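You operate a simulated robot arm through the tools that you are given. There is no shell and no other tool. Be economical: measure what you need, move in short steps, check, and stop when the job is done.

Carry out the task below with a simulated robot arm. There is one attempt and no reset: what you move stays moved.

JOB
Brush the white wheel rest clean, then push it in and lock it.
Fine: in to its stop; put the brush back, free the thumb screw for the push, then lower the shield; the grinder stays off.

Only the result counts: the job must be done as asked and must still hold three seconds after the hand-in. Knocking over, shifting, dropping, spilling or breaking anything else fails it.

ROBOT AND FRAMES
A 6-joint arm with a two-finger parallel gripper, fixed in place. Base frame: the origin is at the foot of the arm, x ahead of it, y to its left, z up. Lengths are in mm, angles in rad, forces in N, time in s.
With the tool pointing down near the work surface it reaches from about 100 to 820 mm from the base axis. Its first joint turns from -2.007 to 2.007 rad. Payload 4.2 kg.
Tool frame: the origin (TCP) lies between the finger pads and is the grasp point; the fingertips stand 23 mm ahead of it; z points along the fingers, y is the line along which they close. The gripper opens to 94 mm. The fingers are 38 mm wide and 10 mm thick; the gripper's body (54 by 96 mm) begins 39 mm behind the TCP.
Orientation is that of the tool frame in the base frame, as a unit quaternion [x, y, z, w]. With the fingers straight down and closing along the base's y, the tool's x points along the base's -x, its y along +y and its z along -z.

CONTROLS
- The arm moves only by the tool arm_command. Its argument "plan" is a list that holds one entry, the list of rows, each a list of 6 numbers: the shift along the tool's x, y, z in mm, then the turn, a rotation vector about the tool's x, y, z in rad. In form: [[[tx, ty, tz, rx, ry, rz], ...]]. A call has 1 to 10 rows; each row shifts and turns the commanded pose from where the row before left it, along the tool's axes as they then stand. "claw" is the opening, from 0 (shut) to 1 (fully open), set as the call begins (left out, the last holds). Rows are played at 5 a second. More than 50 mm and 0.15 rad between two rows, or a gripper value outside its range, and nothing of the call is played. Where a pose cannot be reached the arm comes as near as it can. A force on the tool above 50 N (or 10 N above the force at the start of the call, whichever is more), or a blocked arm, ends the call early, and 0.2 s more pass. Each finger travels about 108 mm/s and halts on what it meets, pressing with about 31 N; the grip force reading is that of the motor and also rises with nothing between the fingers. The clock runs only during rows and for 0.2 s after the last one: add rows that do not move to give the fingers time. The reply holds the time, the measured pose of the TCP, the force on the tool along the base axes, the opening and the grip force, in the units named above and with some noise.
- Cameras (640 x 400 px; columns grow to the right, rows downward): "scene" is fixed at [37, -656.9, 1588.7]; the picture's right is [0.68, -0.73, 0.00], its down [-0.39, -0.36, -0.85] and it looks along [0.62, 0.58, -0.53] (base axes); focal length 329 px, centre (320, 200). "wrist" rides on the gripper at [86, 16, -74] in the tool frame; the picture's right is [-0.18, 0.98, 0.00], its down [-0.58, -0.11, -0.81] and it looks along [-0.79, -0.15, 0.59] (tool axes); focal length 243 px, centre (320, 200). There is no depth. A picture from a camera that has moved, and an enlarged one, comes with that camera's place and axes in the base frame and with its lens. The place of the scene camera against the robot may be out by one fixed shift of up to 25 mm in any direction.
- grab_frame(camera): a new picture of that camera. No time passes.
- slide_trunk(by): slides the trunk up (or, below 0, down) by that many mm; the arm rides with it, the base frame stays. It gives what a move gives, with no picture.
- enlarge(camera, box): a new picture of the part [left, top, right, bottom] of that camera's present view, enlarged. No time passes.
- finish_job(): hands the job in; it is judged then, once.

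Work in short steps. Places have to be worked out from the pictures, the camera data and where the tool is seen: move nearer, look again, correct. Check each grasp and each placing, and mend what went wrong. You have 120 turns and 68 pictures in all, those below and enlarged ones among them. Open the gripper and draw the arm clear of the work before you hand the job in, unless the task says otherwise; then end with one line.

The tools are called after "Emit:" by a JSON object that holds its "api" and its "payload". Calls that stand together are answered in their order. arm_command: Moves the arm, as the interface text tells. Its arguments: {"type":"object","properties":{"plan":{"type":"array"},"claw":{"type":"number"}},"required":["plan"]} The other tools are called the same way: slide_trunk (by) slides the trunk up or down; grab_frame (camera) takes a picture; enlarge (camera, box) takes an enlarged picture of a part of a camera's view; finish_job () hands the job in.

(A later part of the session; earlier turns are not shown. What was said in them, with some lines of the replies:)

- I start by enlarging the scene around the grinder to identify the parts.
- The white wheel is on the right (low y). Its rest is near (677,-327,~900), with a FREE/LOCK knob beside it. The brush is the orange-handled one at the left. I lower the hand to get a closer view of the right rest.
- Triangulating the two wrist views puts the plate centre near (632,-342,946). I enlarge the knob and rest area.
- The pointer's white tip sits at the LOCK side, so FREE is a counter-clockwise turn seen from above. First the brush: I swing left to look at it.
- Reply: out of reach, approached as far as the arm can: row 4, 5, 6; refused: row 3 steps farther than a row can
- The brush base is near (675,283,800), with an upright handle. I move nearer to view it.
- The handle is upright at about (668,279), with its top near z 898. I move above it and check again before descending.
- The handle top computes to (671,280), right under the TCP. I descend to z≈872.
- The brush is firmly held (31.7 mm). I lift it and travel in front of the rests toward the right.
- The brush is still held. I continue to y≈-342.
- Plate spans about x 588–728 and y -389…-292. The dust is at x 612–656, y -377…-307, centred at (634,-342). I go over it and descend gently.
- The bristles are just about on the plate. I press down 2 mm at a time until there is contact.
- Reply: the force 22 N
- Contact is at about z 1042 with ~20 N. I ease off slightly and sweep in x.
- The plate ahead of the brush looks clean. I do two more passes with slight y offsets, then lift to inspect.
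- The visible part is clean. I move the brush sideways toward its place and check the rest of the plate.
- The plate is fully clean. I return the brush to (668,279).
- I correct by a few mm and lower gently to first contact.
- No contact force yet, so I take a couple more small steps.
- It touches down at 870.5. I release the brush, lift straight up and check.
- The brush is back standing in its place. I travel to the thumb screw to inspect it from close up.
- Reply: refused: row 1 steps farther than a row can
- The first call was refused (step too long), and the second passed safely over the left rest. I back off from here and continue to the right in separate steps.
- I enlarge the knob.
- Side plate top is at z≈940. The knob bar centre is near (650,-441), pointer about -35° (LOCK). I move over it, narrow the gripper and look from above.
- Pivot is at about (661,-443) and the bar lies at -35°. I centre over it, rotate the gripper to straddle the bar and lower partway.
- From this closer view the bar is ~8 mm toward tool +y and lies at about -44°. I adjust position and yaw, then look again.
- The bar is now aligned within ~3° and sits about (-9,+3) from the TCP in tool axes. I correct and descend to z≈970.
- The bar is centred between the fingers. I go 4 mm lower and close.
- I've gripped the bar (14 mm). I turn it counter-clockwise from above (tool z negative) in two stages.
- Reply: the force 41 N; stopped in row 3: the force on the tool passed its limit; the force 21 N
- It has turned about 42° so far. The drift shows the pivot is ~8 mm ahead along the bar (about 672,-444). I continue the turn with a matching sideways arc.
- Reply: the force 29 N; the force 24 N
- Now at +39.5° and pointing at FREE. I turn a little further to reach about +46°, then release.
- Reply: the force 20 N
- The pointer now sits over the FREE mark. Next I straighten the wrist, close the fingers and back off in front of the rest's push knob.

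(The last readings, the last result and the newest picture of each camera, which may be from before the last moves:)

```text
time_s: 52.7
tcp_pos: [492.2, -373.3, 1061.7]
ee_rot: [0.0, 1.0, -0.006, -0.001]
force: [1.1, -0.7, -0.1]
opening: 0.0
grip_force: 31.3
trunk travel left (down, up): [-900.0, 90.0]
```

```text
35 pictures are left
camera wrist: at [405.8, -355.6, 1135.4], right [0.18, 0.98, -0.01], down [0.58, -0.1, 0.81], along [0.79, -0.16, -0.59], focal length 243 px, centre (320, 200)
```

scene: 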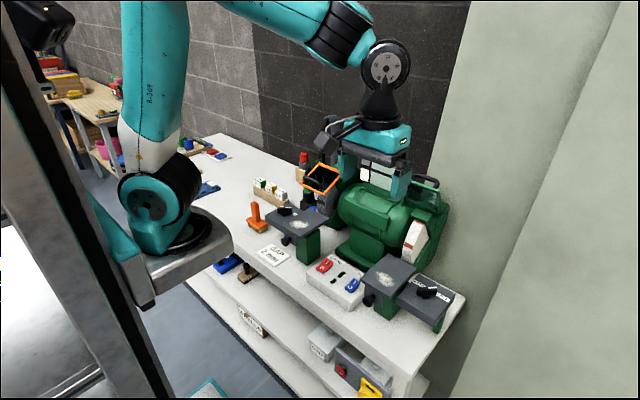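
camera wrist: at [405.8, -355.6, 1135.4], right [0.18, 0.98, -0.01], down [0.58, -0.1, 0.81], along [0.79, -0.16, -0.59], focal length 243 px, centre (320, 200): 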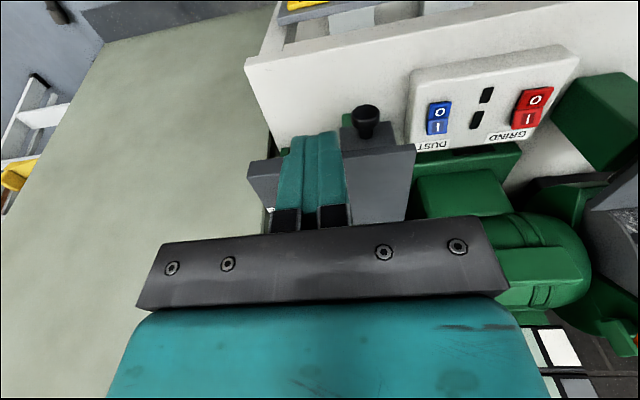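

The knob face is at about (563,-339,893). I drop down in front of it with closed fingers.

Emit:
{"api": "arm_command", "payload": {"plan": [[[0, 34, 10, 0, 0, 0], [0, 0, 45, 0, 0, 0], [0, 0, 45, 0, 0, 0], [0, 0, 45, 0, 0, 0], [0, 0, 6, 0, 0, 0], [0, 0, 0, 0, 0, 0]]]}}

Emit:
{"api": "enlarge", "payload": {"camera": "scene", "box": [340, 230, 460, 350]}}

Emit:
{"api": "grab_frame", "payload": {"camera": "wrist"}}

```text
time_s: 54.1
tcp_pos: [498.2, -340.1, 916.3]
ee_rot: [0.0, 1.0, -0.007, 0.0]
force: [-0.5, -0.7, 0.0]
opening: 0.3
grip_force: 31.6
trunk travel left (down, up): [-900.0, 90.0]
```

```text
3.33 times, centred on (400, 290) of scene
camera zoom: at [37.0, -656.9, 1588.7], right [0.68, -0.73, 0.0], down [-0.39, -0.36, -0.85], along [0.62, 0.58, -0.53], focal length 1096 px, centre (53, -100)
```

zoom: 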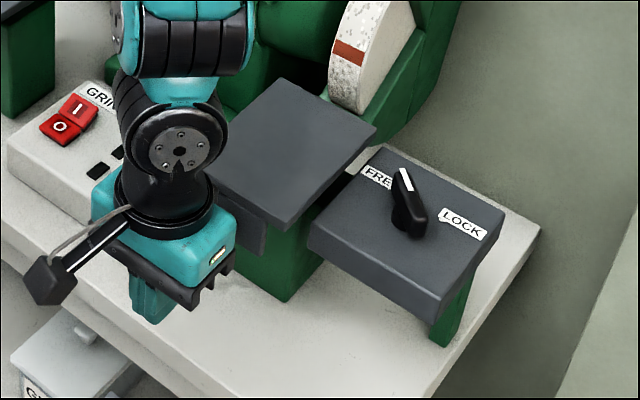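

```text
33 pictures are left
camera wrist: at [410.7, -321.7, 989.5], right [0.18, 0.98, -0.01], down [0.58, -0.1, 0.81], along [0.79, -0.16, -0.59], focal length 243 px, centre (320, 200)
```

wrist: 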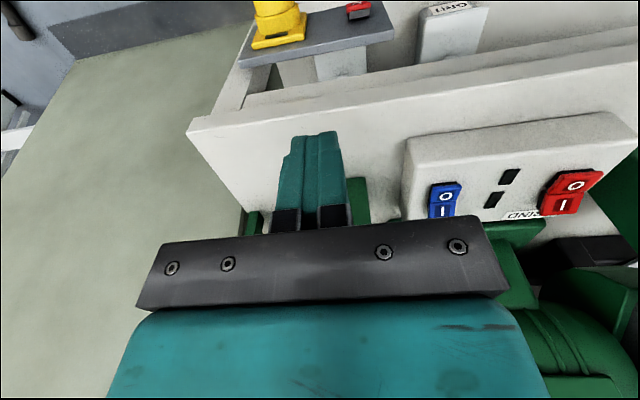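

I lower 7 mm more and advance toward the knob in small steps, watching the force.

Emit:
{"api": "arm_command", "payload": {"plan": [[[0, 0, 7, 0, 0, 0], [-15, 0, 0, 0, 0, 0], [-10, 0, 0, 0, 0, 0], [-8, 0, 0, 0, 0, 0], [0, 0, 0, 0, 0, 0]]]}}

Emit:
{"api": "arm_command", "payload": {"plan": [[[-4, 0, 0, 0, 0, 0], [-4, 0, 0, 0, 0, 0], [-4, 0, 0, 0, 0, 0], [-4, 0, 0, 0, 0, 0], [0, 0, 0, 0, 0, 0]]]}}

```text
time_s: 55.3
tcp_pos: [529.2, -340.2, 908.4]
ee_rot: [0.0, 1.0, -0.006, 0.001]
force: [0.3, 0.1, 0.8]
opening: 0.0
grip_force: 31.1
trunk travel left (down, up): [-900.0, 90.0]
```

```text
time_s: 56.5
tcp_pos: [543.7, -338.9, 909.6]
ee_rot: [0.0, 1.0, -0.006, 0.0]
force: [-1.2, -0.2, 0.5]
opening: 0.2
grip_force: 31.6
trunk travel left (down, up): [-900.0, 90.0]
```

No clear contact yet; I continue.

Emit:
{"api": "arm_command", "payload": {"plan": [[[-3, 0, 0, 0, 0, 0], [-3, 0, 0, 0, 0, 0], [-3, 0, 0, 0, 0, 0], [-3, 0, 0, 0, 0, 0], [0, 0, 0, 0, 0, 0]]]}}

Emit:
{"api": "enlarge", "payload": {"camera": "scene", "box": [340, 220, 460, 340]}}

```text
time_s: 57.7
tcp_pos: [555.5, -338.3, 908.2]
ee_rot: [0.0, 1.0, -0.006, 0.0]
force: [-1.2, 1.1, -0.1]
opening: 0.0
grip_force: 30.9
trunk travel left (down, up): [-900.0, 90.0]
```

```text
3.33 times, centred on (400, 280) of scene
camera zoom: at [37.0, -656.9, 1588.7], right [0.68, -0.73, 0.0], down [-0.39, -0.36, -0.85], along [0.62, 0.58, -0.53], focal length 1096 px, centre (53, -67)
```

zoom: 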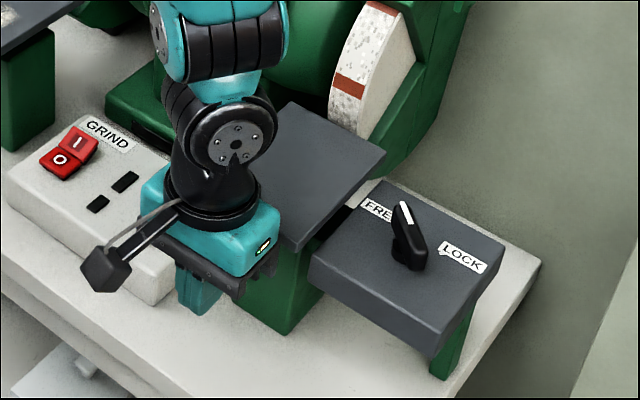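

The rest is already sliding with little resistance (plate moved in the picture). I keep pushing in small steps until the stop.

Emit:
{"api": "arm_command", "payload": {"plan": [[[-3, 0, 0, 0, 0, 0], [-3, 0, 0, 0, 0, 0], [-3, 0, 0, 0, 0, 0], [-3, 0, 0, 0, 0, 0], [-3, 0, 0, 0, 0, 0], [0, 0, 0, 0, 0, 0]]]}}

Emit:
{"api": "enlarge", "payload": {"camera": "scene", "box": [360, 200, 450, 290]}}

```text
time_s: 58.8
tcp_pos: [559.9, -336.1, 907.4]
ee_rot: [0.002, 1.0, -0.005, -0.013]
force: [-19.0, -8.1, 4.6]
opening: 0.0
grip_force: 30.6
trunk travel left (down, up): [-900.0, 90.0]
stopped in row 5: the force on the tool passed its limit (the readings are from after the stop); the commanded pose is now the measured one
```

```text
4.44 times, centred on (405, 245) of scene
camera zoom: at [37.0, -656.9, 1588.7], right [0.68, -0.73, 0.0], down [-0.39, -0.36, -0.85], along [0.62, 0.58, -0.53], focal length 1461 px, centre (-58, 0)
```

zoom: 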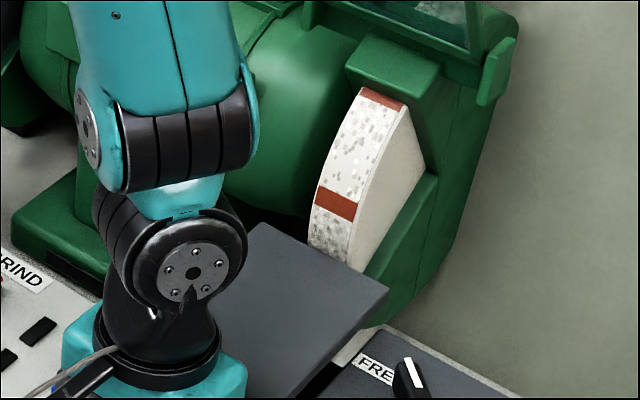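

It stopped at x≈560 with over 50 N, probably the stop. I press once more gently to confirm it doesn't advance.

Emit:
{"api": "arm_command", "payload": {"plan": [[[-2, -1, 0, 0, 0, 0], [-2, -1, 0, 0, 0, 0], [-2, 0, 0, 0, 0, 0], [0, 0, 0, 0, 0, 0]]]}}

```text
time_s: 59.5
tcp_pos: [557.9, -335.2, 907.1]
ee_rot: [0.002, 1.0, -0.002, -0.02]
force: [-13.5, -2.4, 3.0]
opening: 0.0
grip_force: 30.8
trunk travel left (down, up): [-900.0, 90.0]
stopped in row 3: the force on the tool passed its limit (the readings are from after the stop); the commanded pose is now the measured one
```

It doesn't move further. I back off, rise, and check the gap.

Emit:
{"api": "arm_command", "payload": {"plan": [[[10, 0, 0, 0, 0, 0], [20, 0, 0, 0, 0, 0], [25, 0, 0, 0, 0, 0], [0, 0, -45, 0, 0, 0], [0, 0, -45, 0, 0, 0], [0, 0, -45, 0, 0, 0], [0, 0, -20, 0, 0, 0], [-30, 0, 0, 0, 0, 0], [0, 0, 0, 0, 0, 0]]]}}

Emit:
{"api": "grab_frame", "payload": {"camera": "wrist"}}

Emit:
{"api": "enlarge", "payload": {"camera": "scene", "box": [360, 200, 450, 290]}}

```text
time_s: 61.5
tcp_pos: [541.9, -335.9, 1064.6]
ee_rot: [0.002, 1.0, -0.001, -0.019]
force: [0.6, 0.6, -0.1]
opening: 0.1
grip_force: 31.3
trunk travel left (down, up): [-900.0, 90.0]
```

```text
30 pictures are left
camera wrist: at [458.0, -318.8, 1140.8], right [0.19, 0.98, -0.01], down [0.61, -0.11, 0.79], along [0.77, -0.15, -0.62], focal length 243 px, centre (320, 200)
```

wrist: 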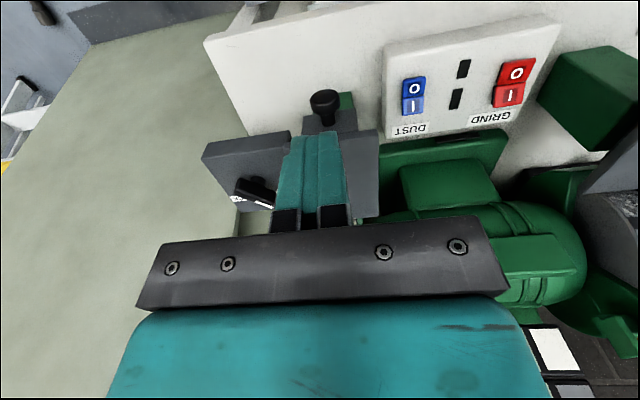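

```text
4.44 times, centred on (405, 245) of scene
camera zoom: at [37.0, -656.9, 1588.7], right [0.68, -0.73, 0.0], down [-0.39, -0.36, -0.85], along [0.62, 0.58, -0.53], focal length 1461 px, centre (-58, 0)
```

zoom: 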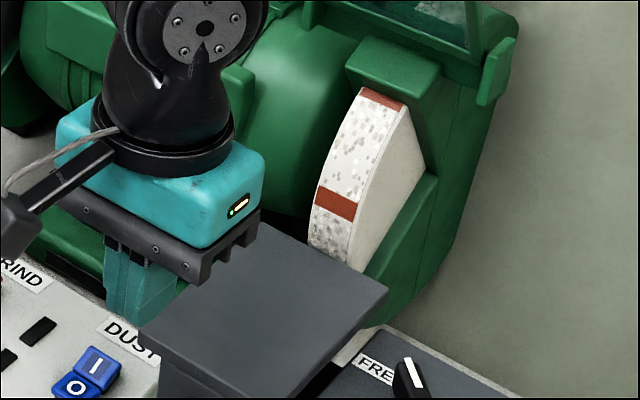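

The rest is in at its stop. Now to relock: I fix the slight tilt, go over the pivot (~673,-446) and yaw to the bar's +46°.

Emit:
{"api": "arm_command", "payload": {"plan": [[[0, 0, 0, 0, -0.038, 0], [-33, -27.5, 0, 0, 0, 0], [-33, -27.5, 0, 0, 0, -0.1], [0, 0, 0, 0, 0, 0]]], "claw": 0.45}}

```text
time_s: 62.5
tcp_pos: [606.7, -391.0, 1065.9]
ee_rot: [-0.048, 0.999, -0.001, 0.002]
force: [-0.7, -0.6, 0.7]
opening: 42.3
grip_force: 0.1
trunk travel left (down, up): [-900.0, 90.0]
```

Orientation is good. I continue over the pivot and finish the yaw.

Emit:
{"api": "arm_command", "payload": {"plan": [[[0, 0, 0, 0, 0, 0.1], [-33, -27.5, 0, 0, 0, 0], [-33, -27.5, 0, 0, 0, 0], [0, 0, 0, 0, 0, -0.14], [0, 0, 0, 0, 0, -0.14], [0, 0, 0, 0, 0, -0.14], [0, 0, 0, 0, 0, -0.14], [0, 0, 0, 0, 0, -0.14], [0, 0, 45, 0, 0, -0.1], [0, 0, 0, 0, 0, 0]]]}}

Emit:
{"api": "grab_frame", "payload": {"camera": "wrist"}}

```text
time_s: 64.7
tcp_pos: [671.6, -446.9, 1019.6]
ee_rot: [-0.388, 0.921, -0.002, 0.0]
force: [-0.8, 0.6, -0.7]
opening: 42.4
grip_force: 0.2
trunk travel left (down, up): [-900.0, 90.0]
```

```text
28 pictures are left
camera wrist: at [600.4, -497.8, 1092.6], right [-0.57, 0.82, 0.0], down [0.48, 0.34, 0.81], along [0.66, 0.46, -0.59], focal length 243 px, centre (320, 200)
```

wrist: 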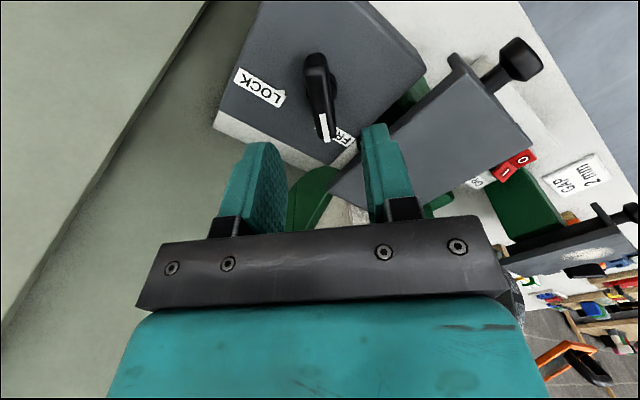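

The bar is centred under the gripper. I descend to z≈968.

Emit:
{"api": "arm_command", "payload": {"plan": [[[0, 0, 20, 0, 0, 0], [0, 0, 15, 0, 0, 0], [0, 0, 10, 0, 0, 0], [0, 0, 6, 0, 0, 0], [0, 0, 0, 0, 0, 0]]]}}

Emit:
{"api": "arm_command", "payload": {"plan": [[[0, 0, 0, 0, 0, 0], [0, 0, 0, 0, 0, 0], [0, 0, 0, 0, 0, 0]]], "claw": 0}}

```text
time_s: 65.9
tcp_pos: [673.6, -447.9, 967.8]
ee_rot: [-0.388, 0.922, -0.001, 0.0]
force: [-0.1, 0.5, 0.5]
opening: 42.2
grip_force: 0.1
trunk travel left (down, up): [-900.0, 90.0]
```

```text
time_s: 66.7
tcp_pos: [673.8, -446.9, 967.8]
ee_rot: [-0.387, 0.922, 0.0, 0.001]
force: [-3.5, 2.1, -0.9]
opening: 13.6
grip_force: 44.7
trunk travel left (down, up): [-900.0, 90.0]
```

It's gripped. I turn clockwise toward LOCK in stages.

Emit:
{"api": "arm_command", "payload": {"plan": [[[0, 0, 0, 0, 0, 0.12], [0, 0, 0, 0, 0, 0.12], [0, 0, 0, 0, 0, 0.12], [0, 0, 0, 0, 0, 0.12], [0, 0, 0, 0, 0, 0]]]}}

Emit:
{"api": "arm_command", "payload": {"plan": [[[0, 0, 0, 0, 0, 0.12], [0, 0, 0, 0, 0, 0.12], [0, 0, 0, 0, 0, 0.12], [0, 0, 0, 0, 0, 0.12], [0, 0, 0, 0, 0, 0]]]}}

```text
time_s: 67.9
tcp_pos: [672.6, -446.5, 967.6]
ee_rot: [-0.156, 0.988, -0.001, 0.001]
force: [-7.6, 0.8, 5.9]
opening: 13.7
grip_force: 44.8
trunk travel left (down, up): [-900.0, 90.0]
```

```text
time_s: 69.1
tcp_pos: [673.1, -445.2, 967.7]
ee_rot: [0.083, 0.997, -0.002, 0.001]
force: [-12.9, 7.3, 9.4]
opening: 13.7
grip_force: 44.9
trunk travel left (down, up): [-900.0, 90.0]
```

Turning smoothly with low forces. I continue toward the LOCK mark.

Emit:
{"api": "arm_command", "payload": {"plan": [[[0, 0, 0, 0, 0, 0.12], [0, 0, 0, 0, 0, 0.12], [0, 0, 0, 0, 0, 0.12], [0, 0, 0, 0, 0, 0.12], [0, 0, 0, 0, 0, 0]]]}}

Emit:
{"api": "arm_command", "payload": {"plan": [[[0, 0, 0, 0, 0, 0.06], [0, 0, 0, 0, 0, 0.06], [0, 0, 0, 0, 0, 0.05], [0, 0, 0, 0, 0, 0]]]}}

Emit:
{"api": "grab_frame", "payload": {"camera": "wrist"}}

```text
time_s: 70.3
tcp_pos: [673.4, -442.9, 967.9]
ee_rot: [0.317, 0.948, 0.0, 0.001]
force: [-11.3, 25.7, 11.0]
opening: 13.5
grip_force: 45.7
trunk travel left (down, up): [-900.0, 90.0]
```

```text
time_s: 71.3
tcp_pos: [672.2, -443.5, 967.2]
ee_rot: [0.395, 0.919, 0.0, 0.001]
force: [-4.4, 26.8, 7.1]
opening: 13.8
grip_force: 44.9
trunk travel left (down, up): [-900.0, 90.0]
```

```text
27 pictures are left
camera wrist: at [625.2, -369.4, 1041.1], right [0.84, 0.54, 0.0], down [0.32, -0.5, 0.81], along [0.44, -0.68, -0.59], focal length 243 px, centre (320, 200)
```

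wrist: 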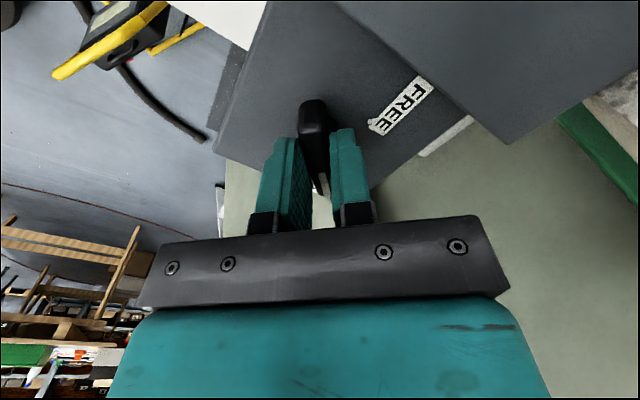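

It's at -46.5°, past the original -43°. I release, lift, and compare with the LOCK mark.

Emit:
{"api": "arm_command", "payload": {"plan": [[[0, 0, 0, 0, 0, 0], [0, 0, 0, 0, 0, 0], [0, 0, -20, 0, 0, 0], [0, 0, -40, 0, 0, 0], [0, 0, -45, 0, 0, 0], [0, 0, 0, 0, 0, 0]]], "claw": 0.45}}

Emit:
{"api": "enlarge", "payload": {"camera": "wrist", "box": [220, 0, 420, 150]}}

Emit:
{"api": "enlarge", "payload": {"camera": "scene", "box": [350, 230, 470, 350]}}

```text
time_s: 72.7
tcp_pos: [670.8, -443.6, 1069.6]
ee_rot: [0.396, 0.918, -0.001, 0.002]
force: [-0.1, 0.2, -0.8]
opening: 42.2
grip_force: 0.1
trunk travel left (down, up): [-900.0, 90.0]
```

```text
2.67 times, centred on (320, 75) of wrist
camera zoom: at [622.1, -368.4, 1143.1], right [0.84, 0.54, 0.0], down [0.32, -0.5, 0.81], along [0.44, -0.68, -0.59], focal length 647 px, centre (320, 533)
```

zoom: 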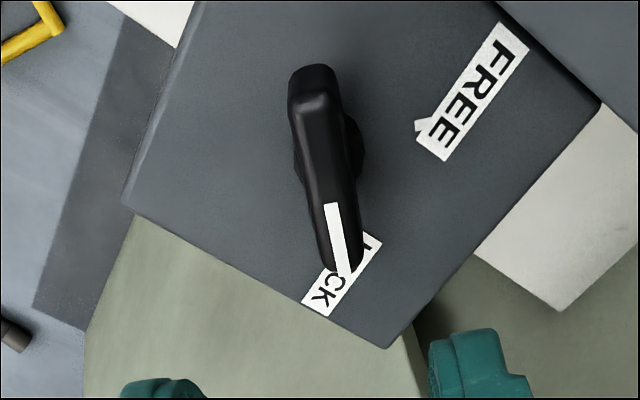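

```text
3.33 times, centred on (410, 290) of scene
camera zoom: at [37.0, -656.9, 1588.7], right [0.68, -0.73, 0.0], down [-0.39, -0.36, -0.85], along [0.62, 0.58, -0.53], focal length 1096 px, centre (20, -100)
```

zoom: 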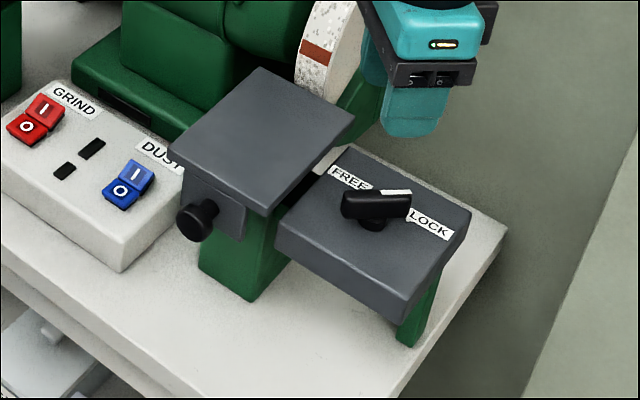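

LOCK matches the original picture. Now the shield: I straighten the wrist, pull back and look at it.

Emit:
{"api": "arm_command", "payload": {"plan": [[[0, 0, 0, 0, 0, -0.14], [0, 0, 0, 0, 0, -0.14], [0, 0, 0, 0, 0, -0.14], [0, 0, 0, 0, 0, -0.14], [0, 0, 0, 0, 0, -0.14], [0, 0, 0, 0, 0, -0.11], [40, 10, -20, 0, 0, 0], [40, 10, -20, 0, 0, 0], [40, 10, -20, 0, 0, 0], [40, 10, -20, 0, 0, 0]]]}}

Emit:
{"api": "grab_frame", "payload": {"camera": "wrist"}}

Emit:
{"api": "enlarge", "payload": {"camera": "scene", "box": [370, 130, 490, 250]}}

```text
time_s: 74.9
tcp_pos: [516.1, -404.1, 1150.1]
ee_rot: [0.002, 1.0, -0.001, 0.001]
force: [0.8, -0.1, 0.2]
opening: 42.2
grip_force: 0.0
trunk travel left (down, up): [-900.0, 90.0]
```

```text
24 pictures are left
camera wrist: at [429.4, -385.5, 1223.6], right [0.19, 0.98, 0.0], down [0.58, -0.11, 0.81], along [0.79, -0.15, -0.59], focal length 243 px, centre (320, 200)
```

wrist: 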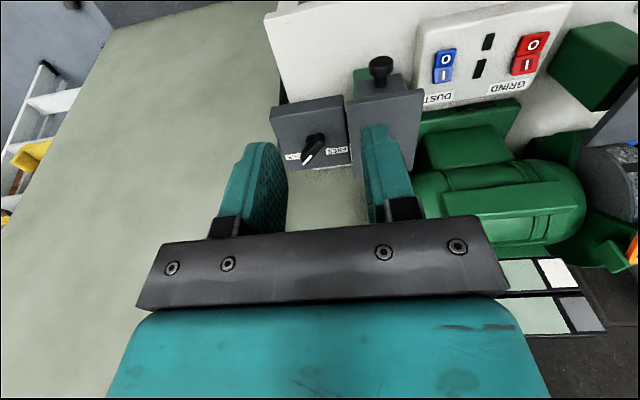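

```text
3.33 times, centred on (430, 190) of scene
camera zoom: at [37.0, -656.9, 1588.7], right [0.68, -0.73, 0.0], down [-0.39, -0.36, -0.85], along [0.62, 0.58, -0.53], focal length 1096 px, centre (-47, 233)
```

zoom: 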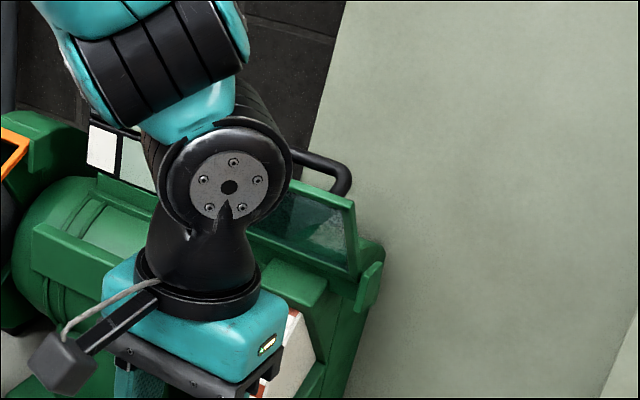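

The shield hinge is near (805, y -398…-262, z 1070). It is raised and leans slightly forward, with its handle behind it near (793,-335,1178). I rise to a view showing it between the open fingers.

Emit:
{"api": "arm_command", "payload": {"plan": [[[-5, 15, -45, 0, 0, 0], [-5, 15, -45, 0, 0, 0], [-5, 14, -45, 0, 0, 0], [-5, 10, -45, 0, 0, 0], [0, 0, 0, 0, 0, 0]]], "claw": 1}}

Emit:
{"api": "enlarge", "payload": {"camera": "wrist", "box": [240, 50, 480, 240]}}

Emit:
{"api": "enlarge", "payload": {"camera": "scene", "box": [370, 140, 470, 240]}}

```text
time_s: 76.1
tcp_pos: [534.8, -349.9, 1330.2]
ee_rot: [0.003, 1.0, -0.001, 0.0]
force: [-0.4, 0.6, 0.4]
opening: 94.0
grip_force: 0.1
trunk travel left (down, up): [-900.0, 90.0]
```

```text
2.11 times, centred on (360, 145) of wrist
camera zoom: at [447.7, -332.9, 1404.9], right [0.19, 0.98, 0.0], down [0.58, -0.11, 0.81], along [0.79, -0.15, -0.59], focal length 511 px, centre (236, 316)
```

zoom: 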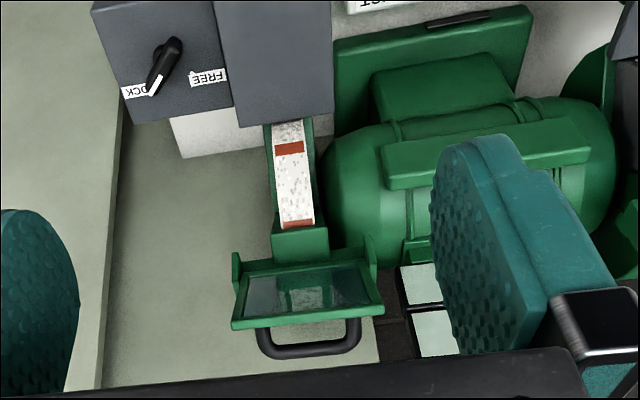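

```text
4.00 times, centred on (420, 190) of scene
camera zoom: at [37.0, -656.9, 1588.7], right [0.68, -0.73, 0.0], down [-0.39, -0.36, -0.85], along [0.62, 0.58, -0.53], focal length 1315 px, centre (-80, 240)
```

zoom: 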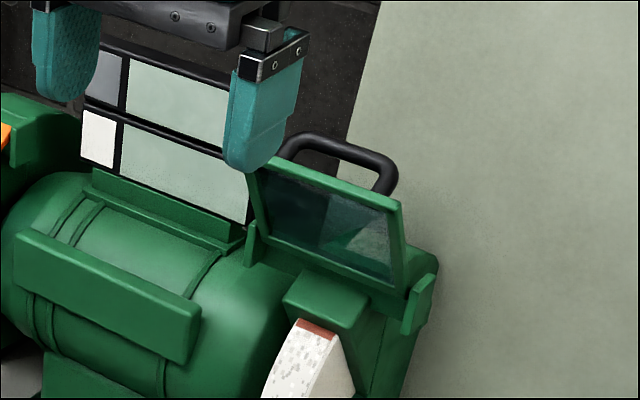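

The geometry is clear: hinge at about (789,1096) in x,z, free edge (754,1181), U-handle bar at (788,-338,1190) running along y. Plan: yaw the gripper 90° with the camera on the +y side, tilt 15° forward, straddle panel and handle from above, then draw it forward and down. First the yaw.

Emit:
{"api": "arm_command", "payload": {"plan": [[[0, 0, 0, 0, 0, 0.145], [0, 0, 0, 0, 0, 0.145], [0, 0, 0, 0, 0, 0.145], [0, 0, 0, 0, 0, 0.145], [0, 0, 0, 0, 0, 0.145], [0, 0, 0, 0, 0, 0.145], [0, 0, 0, 0, 0, 0.145], [0, 0, 0, 0, 0, 0.145], [0, 0, 0, 0, 0, 0.145], [0, 0, 0, 0, 0, 0.145]]]}}

Emit:
{"api": "arm_command", "payload": {"plan": [[[0, 0, 0, 0, 0, 0.12], [0, 0, 0, -0.13, 0, 0], [0, 0, 0, -0.13, 0, 0], [12, 40, 10, 0, 0, 0], [0, 40, 10, 0, 0, 0], [0, 0, 0, 0, 0, 0]]]}}

```text
time_s: 78.3
tcp_pos: [533.1, -349.8, 1332.1]
ee_rot: [0.666, 0.746, 0.0, 0.002]
force: [-0.2, -0.2, 0.0]
opening: 94.1
grip_force: 0.1
trunk travel left (down, up): [-900.0, 90.0]
```

```text
time_s: 79.7
tcp_pos: [616.2, -336.7, 1334.1]
ee_rot: [0.702, 0.7, 0.092, 0.094]
force: [0.1, 0.2, 0.3]
opening: 93.9
grip_force: 0.0
trunk travel left (down, up): [-900.0, 90.0]
```

Orientation is as planned. I move above the handle.

Emit:
{"api": "arm_command", "payload": {"plan": [[[0, 27.7, 24, 0, 0, 0], [0, 27.7, 24, 0, 0, 0], [0, 27.7, 24, 0, 0, 0], [-1, 27.7, 24, 0, 0, 0], [0, 0, 0, 0, 0, 0]]]}}

Emit:
{"api": "grab_frame", "payload": {"camera": "wrist"}}

Emit:
{"api": "enlarge", "payload": {"camera": "scene", "box": [370, 130, 470, 230]}}

```text
time_s: 80.9
tcp_pos: [750.5, -343.8, 1265.4]
ee_rot: [0.703, 0.699, 0.091, 0.093]
force: [0.0, 0.0, -0.8]
opening: 93.9
grip_force: 0.2
trunk travel left (down, up): [-900.0, 90.0]
```

```text
20 pictures are left
camera wrist: at [745.5, -256.9, 1340.8], right [0.95, -0.19, 0.26], down [-0.32, -0.58, 0.75], along [0.01, -0.79, -0.61], focal length 243 px, centre (320, 200)
```

wrist: 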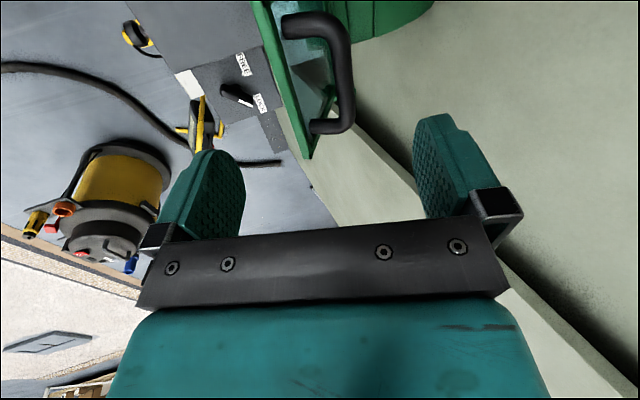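

```text
4.00 times, centred on (420, 180) of scene
camera zoom: at [37.0, -656.9, 1588.7], right [0.68, -0.73, 0.0], down [-0.39, -0.36, -0.85], along [0.62, 0.58, -0.53], focal length 1315 px, centre (-80, 280)
```

zoom: 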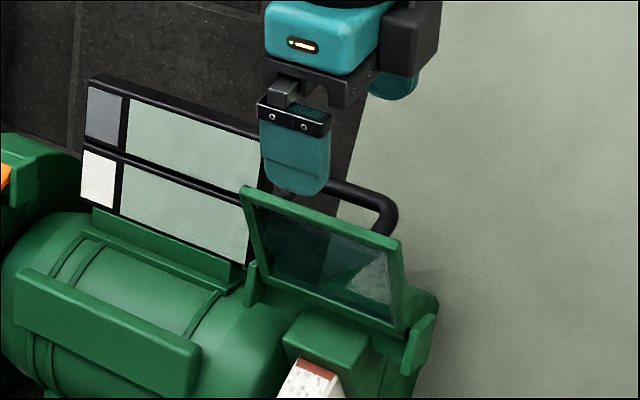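

The handle lies between the open fingers, bar at (788.6,-337). I descend vertically to z≈1186.

Emit:
{"api": "arm_command", "payload": {"plan": [[[5, -3, 19.2, 0, 0, 0], [0, -4.6, 19.2, 0, 0, 0], [0, -4.6, 19.2, 0, 0, 0], [0, -4.6, 19.2, 0, 0, 0], [0, 0, 0, 0, 0, 0]]]}}

Emit:
{"api": "grab_frame", "payload": {"camera": "wrist"}}

```text
time_s: 82.1
tcp_pos: [753.8, -335.8, 1189.0]
ee_rot: [0.703, 0.699, 0.091, 0.093]
force: [0.8, 0.3, -0.2]
opening: 94.2
grip_force: 0.0
trunk travel left (down, up): [-900.0, 90.0]
```

```text
18 pictures are left
camera wrist: at [748.4, -249.0, 1265.4], right [0.95, -0.19, 0.26], down [-0.32, -0.58, 0.75], along [0.01, -0.79, -0.61], focal length 243 px, centre (320, 200)
```

wrist: 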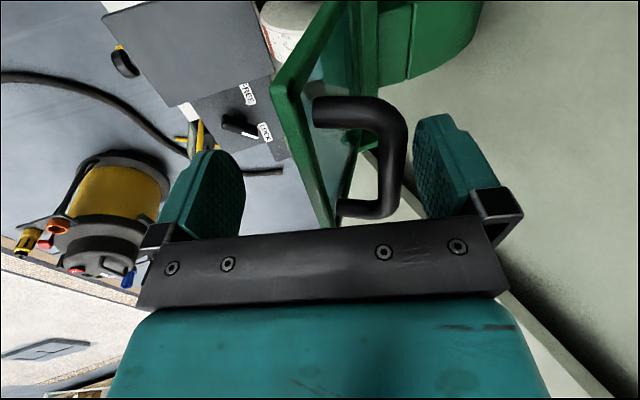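

The back finger sits behind the bar. I begin drawing the handle forward along its arc.

Emit:
{"api": "arm_command", "payload": {"plan": [[[0, -9.7, -2.6, 0, 0, 0], [0, -16.5, -1.3, 0, 0, 0], [0, -16.5, -1.3, 0, 0, 0], [0, 0, 0, 0, 0, 0]]]}}

Emit:
{"api": "grab_frame", "payload": {"camera": "wrist"}}

```text
time_s: 83.1
tcp_pos: [707.3, -335.6, 1184.7]
ee_rot: [0.702, 0.7, 0.092, 0.093]
force: [0.5, -0.1, -0.1]
opening: 94.0
grip_force: 0.1
trunk travel left (down, up): [-900.0, 90.0]
```

```text
17 pictures are left
camera wrist: at [704.3, -248.5, 1259.8], right [0.95, -0.19, 0.26], down [-0.32, -0.58, 0.75], along [0.01, -0.79, -0.61], focal length 243 px, centre (320, 200)
```

wrist: 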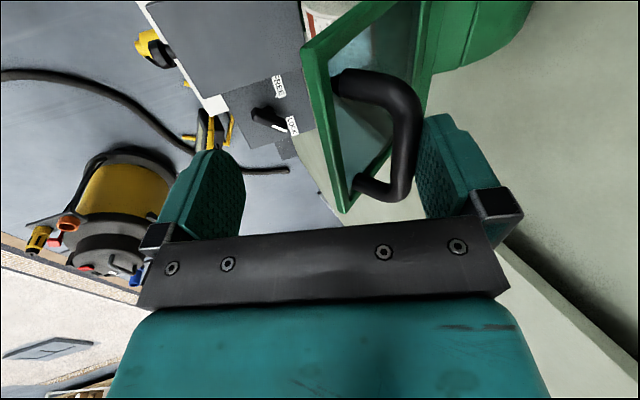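

The shield is swinging forward with the bar against the finger. I continue along the arc.

Emit:
{"api": "arm_command", "payload": {"plan": [[[0, -15.8, 4, 0, 0, 0], [0, -15.8, 4, 0, 0, 0], [0, -13.5, 9.8, 0, 0, 0], [0, -13.5, 9.8, 0, 0, 0], [0, 0, 0, 0, 0, 0]]]}}

Emit:
{"api": "grab_frame", "payload": {"camera": "wrist"}}

Emit:
{"api": "enlarge", "payload": {"camera": "scene", "box": [360, 140, 470, 250]}}

```text
time_s: 84.3
tcp_pos: [657.4, -334.7, 1142.9]
ee_rot: [0.702, 0.7, 0.091, 0.094]
force: [0.5, -0.3, 0.3]
opening: 93.8
grip_force: 0.0
trunk travel left (down, up): [-900.0, 90.0]
```

```text
16 pictures are left
camera wrist: at [654.3, -247.7, 1218.4], right [0.95, -0.19, 0.26], down [-0.32, -0.58, 0.75], along [0.01, -0.79, -0.61], focal length 243 px, centre (320, 200)
```

wrist: 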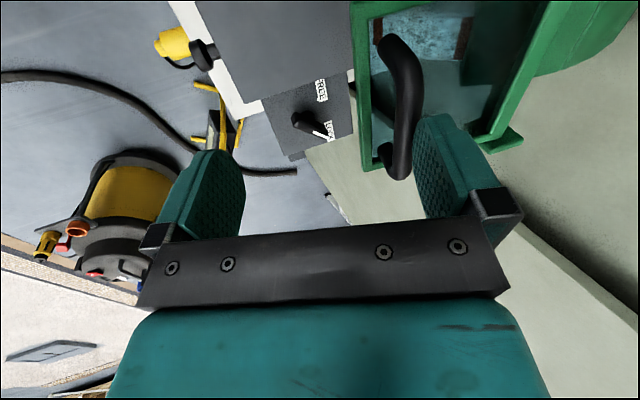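

```text
3.64 times, centred on (415, 195) of scene
camera zoom: at [37.0, -656.9, 1588.7], right [0.68, -0.73, 0.0], down [-0.39, -0.36, -0.85], along [0.62, 0.58, -0.53], focal length 1195 px, centre (-26, 218)
```

zoom: 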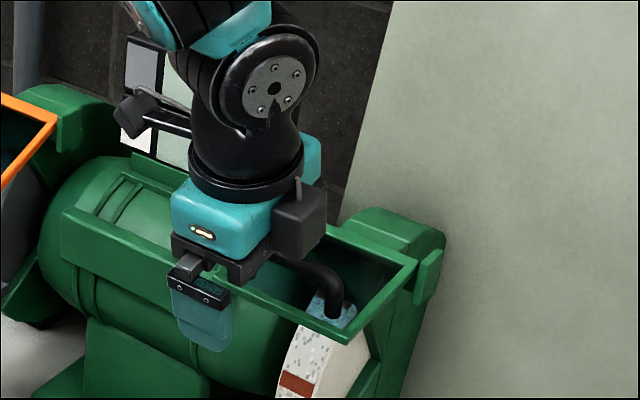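

The shield is at about horizontal now. I continue down and slightly forward to follow the bar toward the bottom.

Emit:
{"api": "arm_command", "payload": {"plan": [[[0, -8, 10.8, 0, 0, 0], [0, -8, 10.8, 0, 0, 0], [0, -5, 11, 0, 0, 0], [0, -5, 11, 0, 0, 0], [0, 0, 0, 0, 0, 0]]]}}

Emit:
{"api": "grab_frame", "payload": {"camera": "wrist"}}

Emit:
{"api": "enlarge", "payload": {"camera": "scene", "box": [360, 140, 470, 250]}}

```text
time_s: 85.3
tcp_pos: [648.4, -335.4, 1106.2]
ee_rot: [0.7, 0.7, 0.098, 0.103]
force: [-16.0, 6.4, 33.3]
opening: 91.4
grip_force: 0.1
trunk travel left (down, up): [-900.0, 90.0]
stopped in row 4: the force on the tool passed its limit (the readings are from after the stop); the commanded pose is now the measured one
```

```text
14 pictures are left
camera wrist: at [642.9, -247.6, 1182.0], right [0.94, -0.18, 0.28], down [-0.33, -0.58, 0.75], along [0.02, -0.8, -0.6], focal length 243 px, centre (320, 200)
```

wrist: 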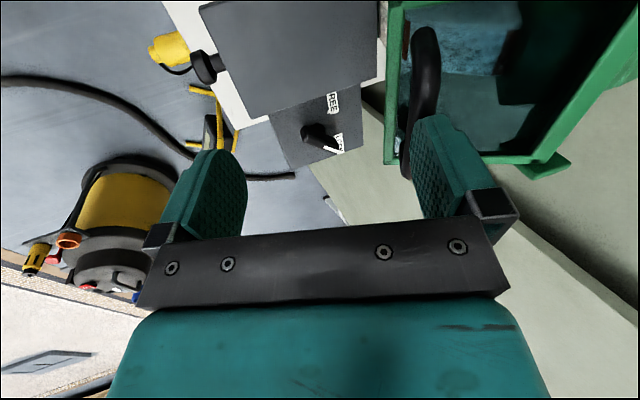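

```text
3.64 times, centred on (415, 195) of scene
camera zoom: at [37.0, -656.9, 1588.7], right [0.68, -0.73, 0.0], down [-0.39, -0.36, -0.85], along [0.62, 0.58, -0.53], focal length 1195 px, centre (-26, 218)
```

zoom: 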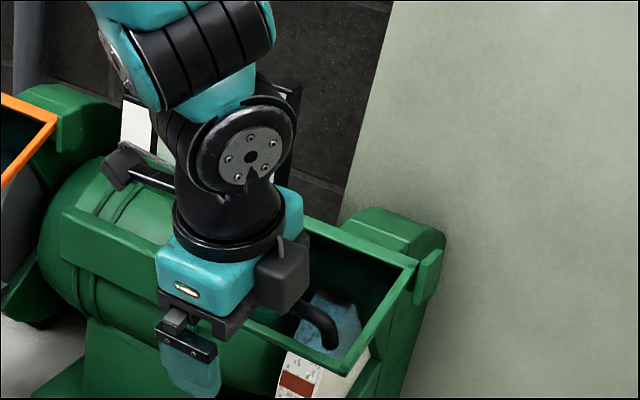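

It stopped with ~50 N at about 30° below horizontal, which matches the left shield's lowered angle. I free the finger and lift straight up, then inspect.

Emit:
{"api": "arm_command", "payload": {"plan": [[[0, 6, -3.5, 0, 0, 0], [0, 5.5, -19, 0, 0, 0], [0, 5.5, -19, 0, 0, 0], [0, 10, -38, 0, 0, 0], [0, 10, -38, 0, 0, 0], [0, 10, -38, 0, 0, 0], [0, -30, -30, 0, 0, 0], [0, -35, -10, 0, 0, 0], [0, -35, -10, 0, 0, 0], [0, 0, 0, 0, 0, 0]]]}}

Emit:
{"api": "enlarge", "payload": {"camera": "scene", "box": [290, 130, 470, 310]}}

```text
time_s: 87.5
tcp_pos: [542.1, -331.1, 1287.6]
ee_rot: [0.701, 0.699, 0.096, 0.101]
force: [0.1, 0.4, 0.0]
opening: 94.1
grip_force: 0.0
trunk travel left (down, up): [-900.0, 90.0]
```

```text
2.22 times, centred on (380, 220) of scene
camera zoom: at [37.0, -656.9, 1588.7], right [0.68, -0.73, 0.0], down [-0.39, -0.36, -0.85], along [0.62, 0.58, -0.53], focal length 730 px, centre (187, 156)
```

zoom: 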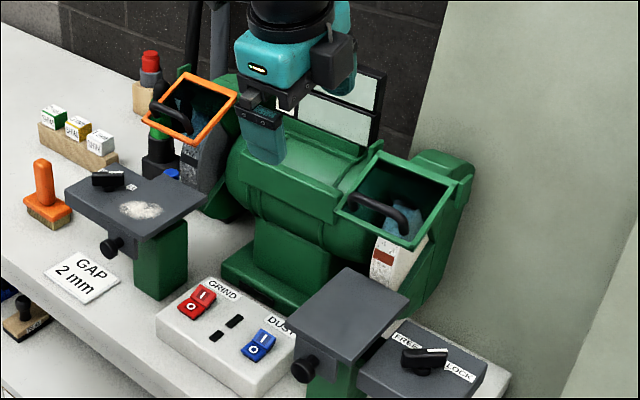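

The shield looks lowered at ~30° below horizontal. To be sure it is at its bottom, I close the fingers, straighten up and press gently on the handle bar.

Emit:
{"api": "arm_command", "payload": {"plan": [[[0, 0, 0, 0.14, 0, 0], [0, 0, 0, 0.14, 0, 0], [-1, 40, 10, 0, 0, 0], [-1, 40, 20, 0, 0, 0], [-1, 40, 25, 0, 0, 0], [-1, 35, 30, 0, 0, 0], [0, 0, 30, 0, 0, 0], [0, 0, 0, 0, 0, 0]]], "claw": 0}}

Emit:
{"api": "grab_frame", "payload": {"camera": "wrist"}}

```text
time_s: 89.3
tcp_pos: [698.9, -340.2, 1168.2]
ee_rot: [0.708, 0.706, -0.003, 0.001]
force: [-0.2, 0.3, -0.2]
opening: 0.1
grip_force: 31.0
trunk travel left (down, up): [-900.0, 90.0]
```

```text
11 pictures are left
camera wrist: at [716.1, -252.0, 1241.3], right [0.98, -0.19, 0.0], down [-0.11, -0.58, 0.81], along [-0.15, -0.8, -0.59], focal length 243 px, centre (320, 200)
```

wrist: 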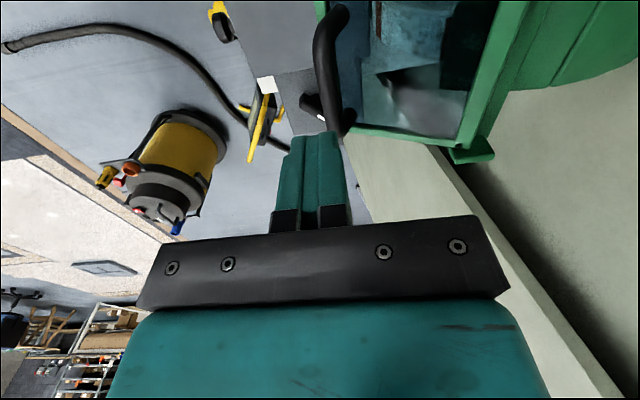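

The bar is at about (704,z 1065–1085). I shift 4 mm and lower gently onto it.

Emit:
{"api": "arm_command", "payload": {"plan": [[[3, 4, 20, 0, 0, 0], [0, 0, 15, 0, 0, 0], [0, 0, 8, 0, 0, 0], [0, 0, 5, 0, 0, 0], [0, 0, 5, 0, 0, 0], [0, 0, 4, 0, 0, 0], [0, 0, 4, 0, 0, 0], [0, 0, 0, 0, 0, 0]]]}}

```text
time_s: 90.7
tcp_pos: [702.7, -338.1, 1123.8]
ee_rot: [0.708, 0.706, -0.001, 0.006]
force: [-16.6, 6.1, 31.5]
opening: 0.1
grip_force: 31.0
trunk travel left (down, up): [-900.0, 90.0]
stopped in row 7: the force on the tool passed its limit (the readings are from after the stop); the commanded pose is now the measured one
```

It's firm at the same spot, so the shield is at its stop. I retract up and back with the gripper open, then verify.

Emit:
{"api": "arm_command", "payload": {"plan": [[[0, 0, -20, 0, 0, 0], [0, 0, -45, 0, 0, 0], [0, 0, -45, 0, 0, 0], [0, -40, -25, 0, 0, 0], [0, -45, 0, 0, 0, 0], [0, -45, 0, 0, 0, 0], [0, -45, 0, 0, 0, 0], [0, 0, 0, 0, 0, 0]]], "claw": 1}}

Emit:
{"api": "grab_frame", "payload": {"camera": "scene"}}

Emit:
{"api": "enlarge", "payload": {"camera": "scene", "box": [300, 160, 480, 340]}}

```text
time_s: 92.5
tcp_pos: [529.5, -336.7, 1252.8]
ee_rot: [0.709, 0.706, 0.0, 0.006]
force: [-0.2, 0.4, -0.1]
opening: 94.1
grip_force: 0.0
trunk travel left (down, up): [-900.0, 90.0]
```

```text
10 pictures are left
```

scene: 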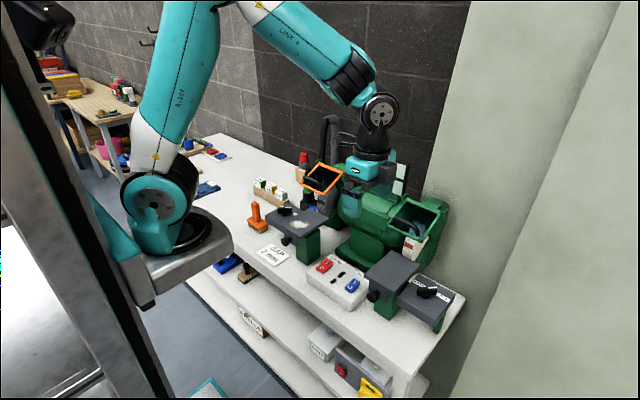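

```text
2.22 times, centred on (390, 250) of scene
camera zoom: at [37.0, -656.9, 1588.7], right [0.68, -0.73, 0.0], down [-0.39, -0.36, -0.85], along [0.62, 0.58, -0.53], focal length 730 px, centre (164, 89)
```

zoom: 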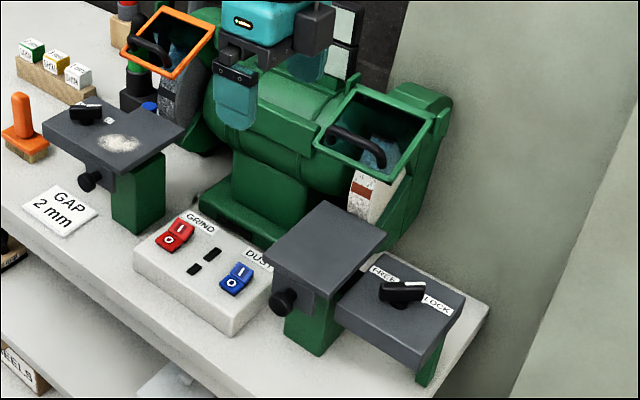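

Everything checks out in the pictures: the white wheel's rest is clean, in at its stop and locked. The brush is back, the shield is down, the switches are untouched and the arm is clear. I hand in.

Emit:
{"api": "finish_job", "payload": {}}

```text
The job is handed in.
```

The white wheel rest is brushed clean, pushed in to its stop and locked; the brush is back in its place, the shield is lowered, and the grinder was left off.
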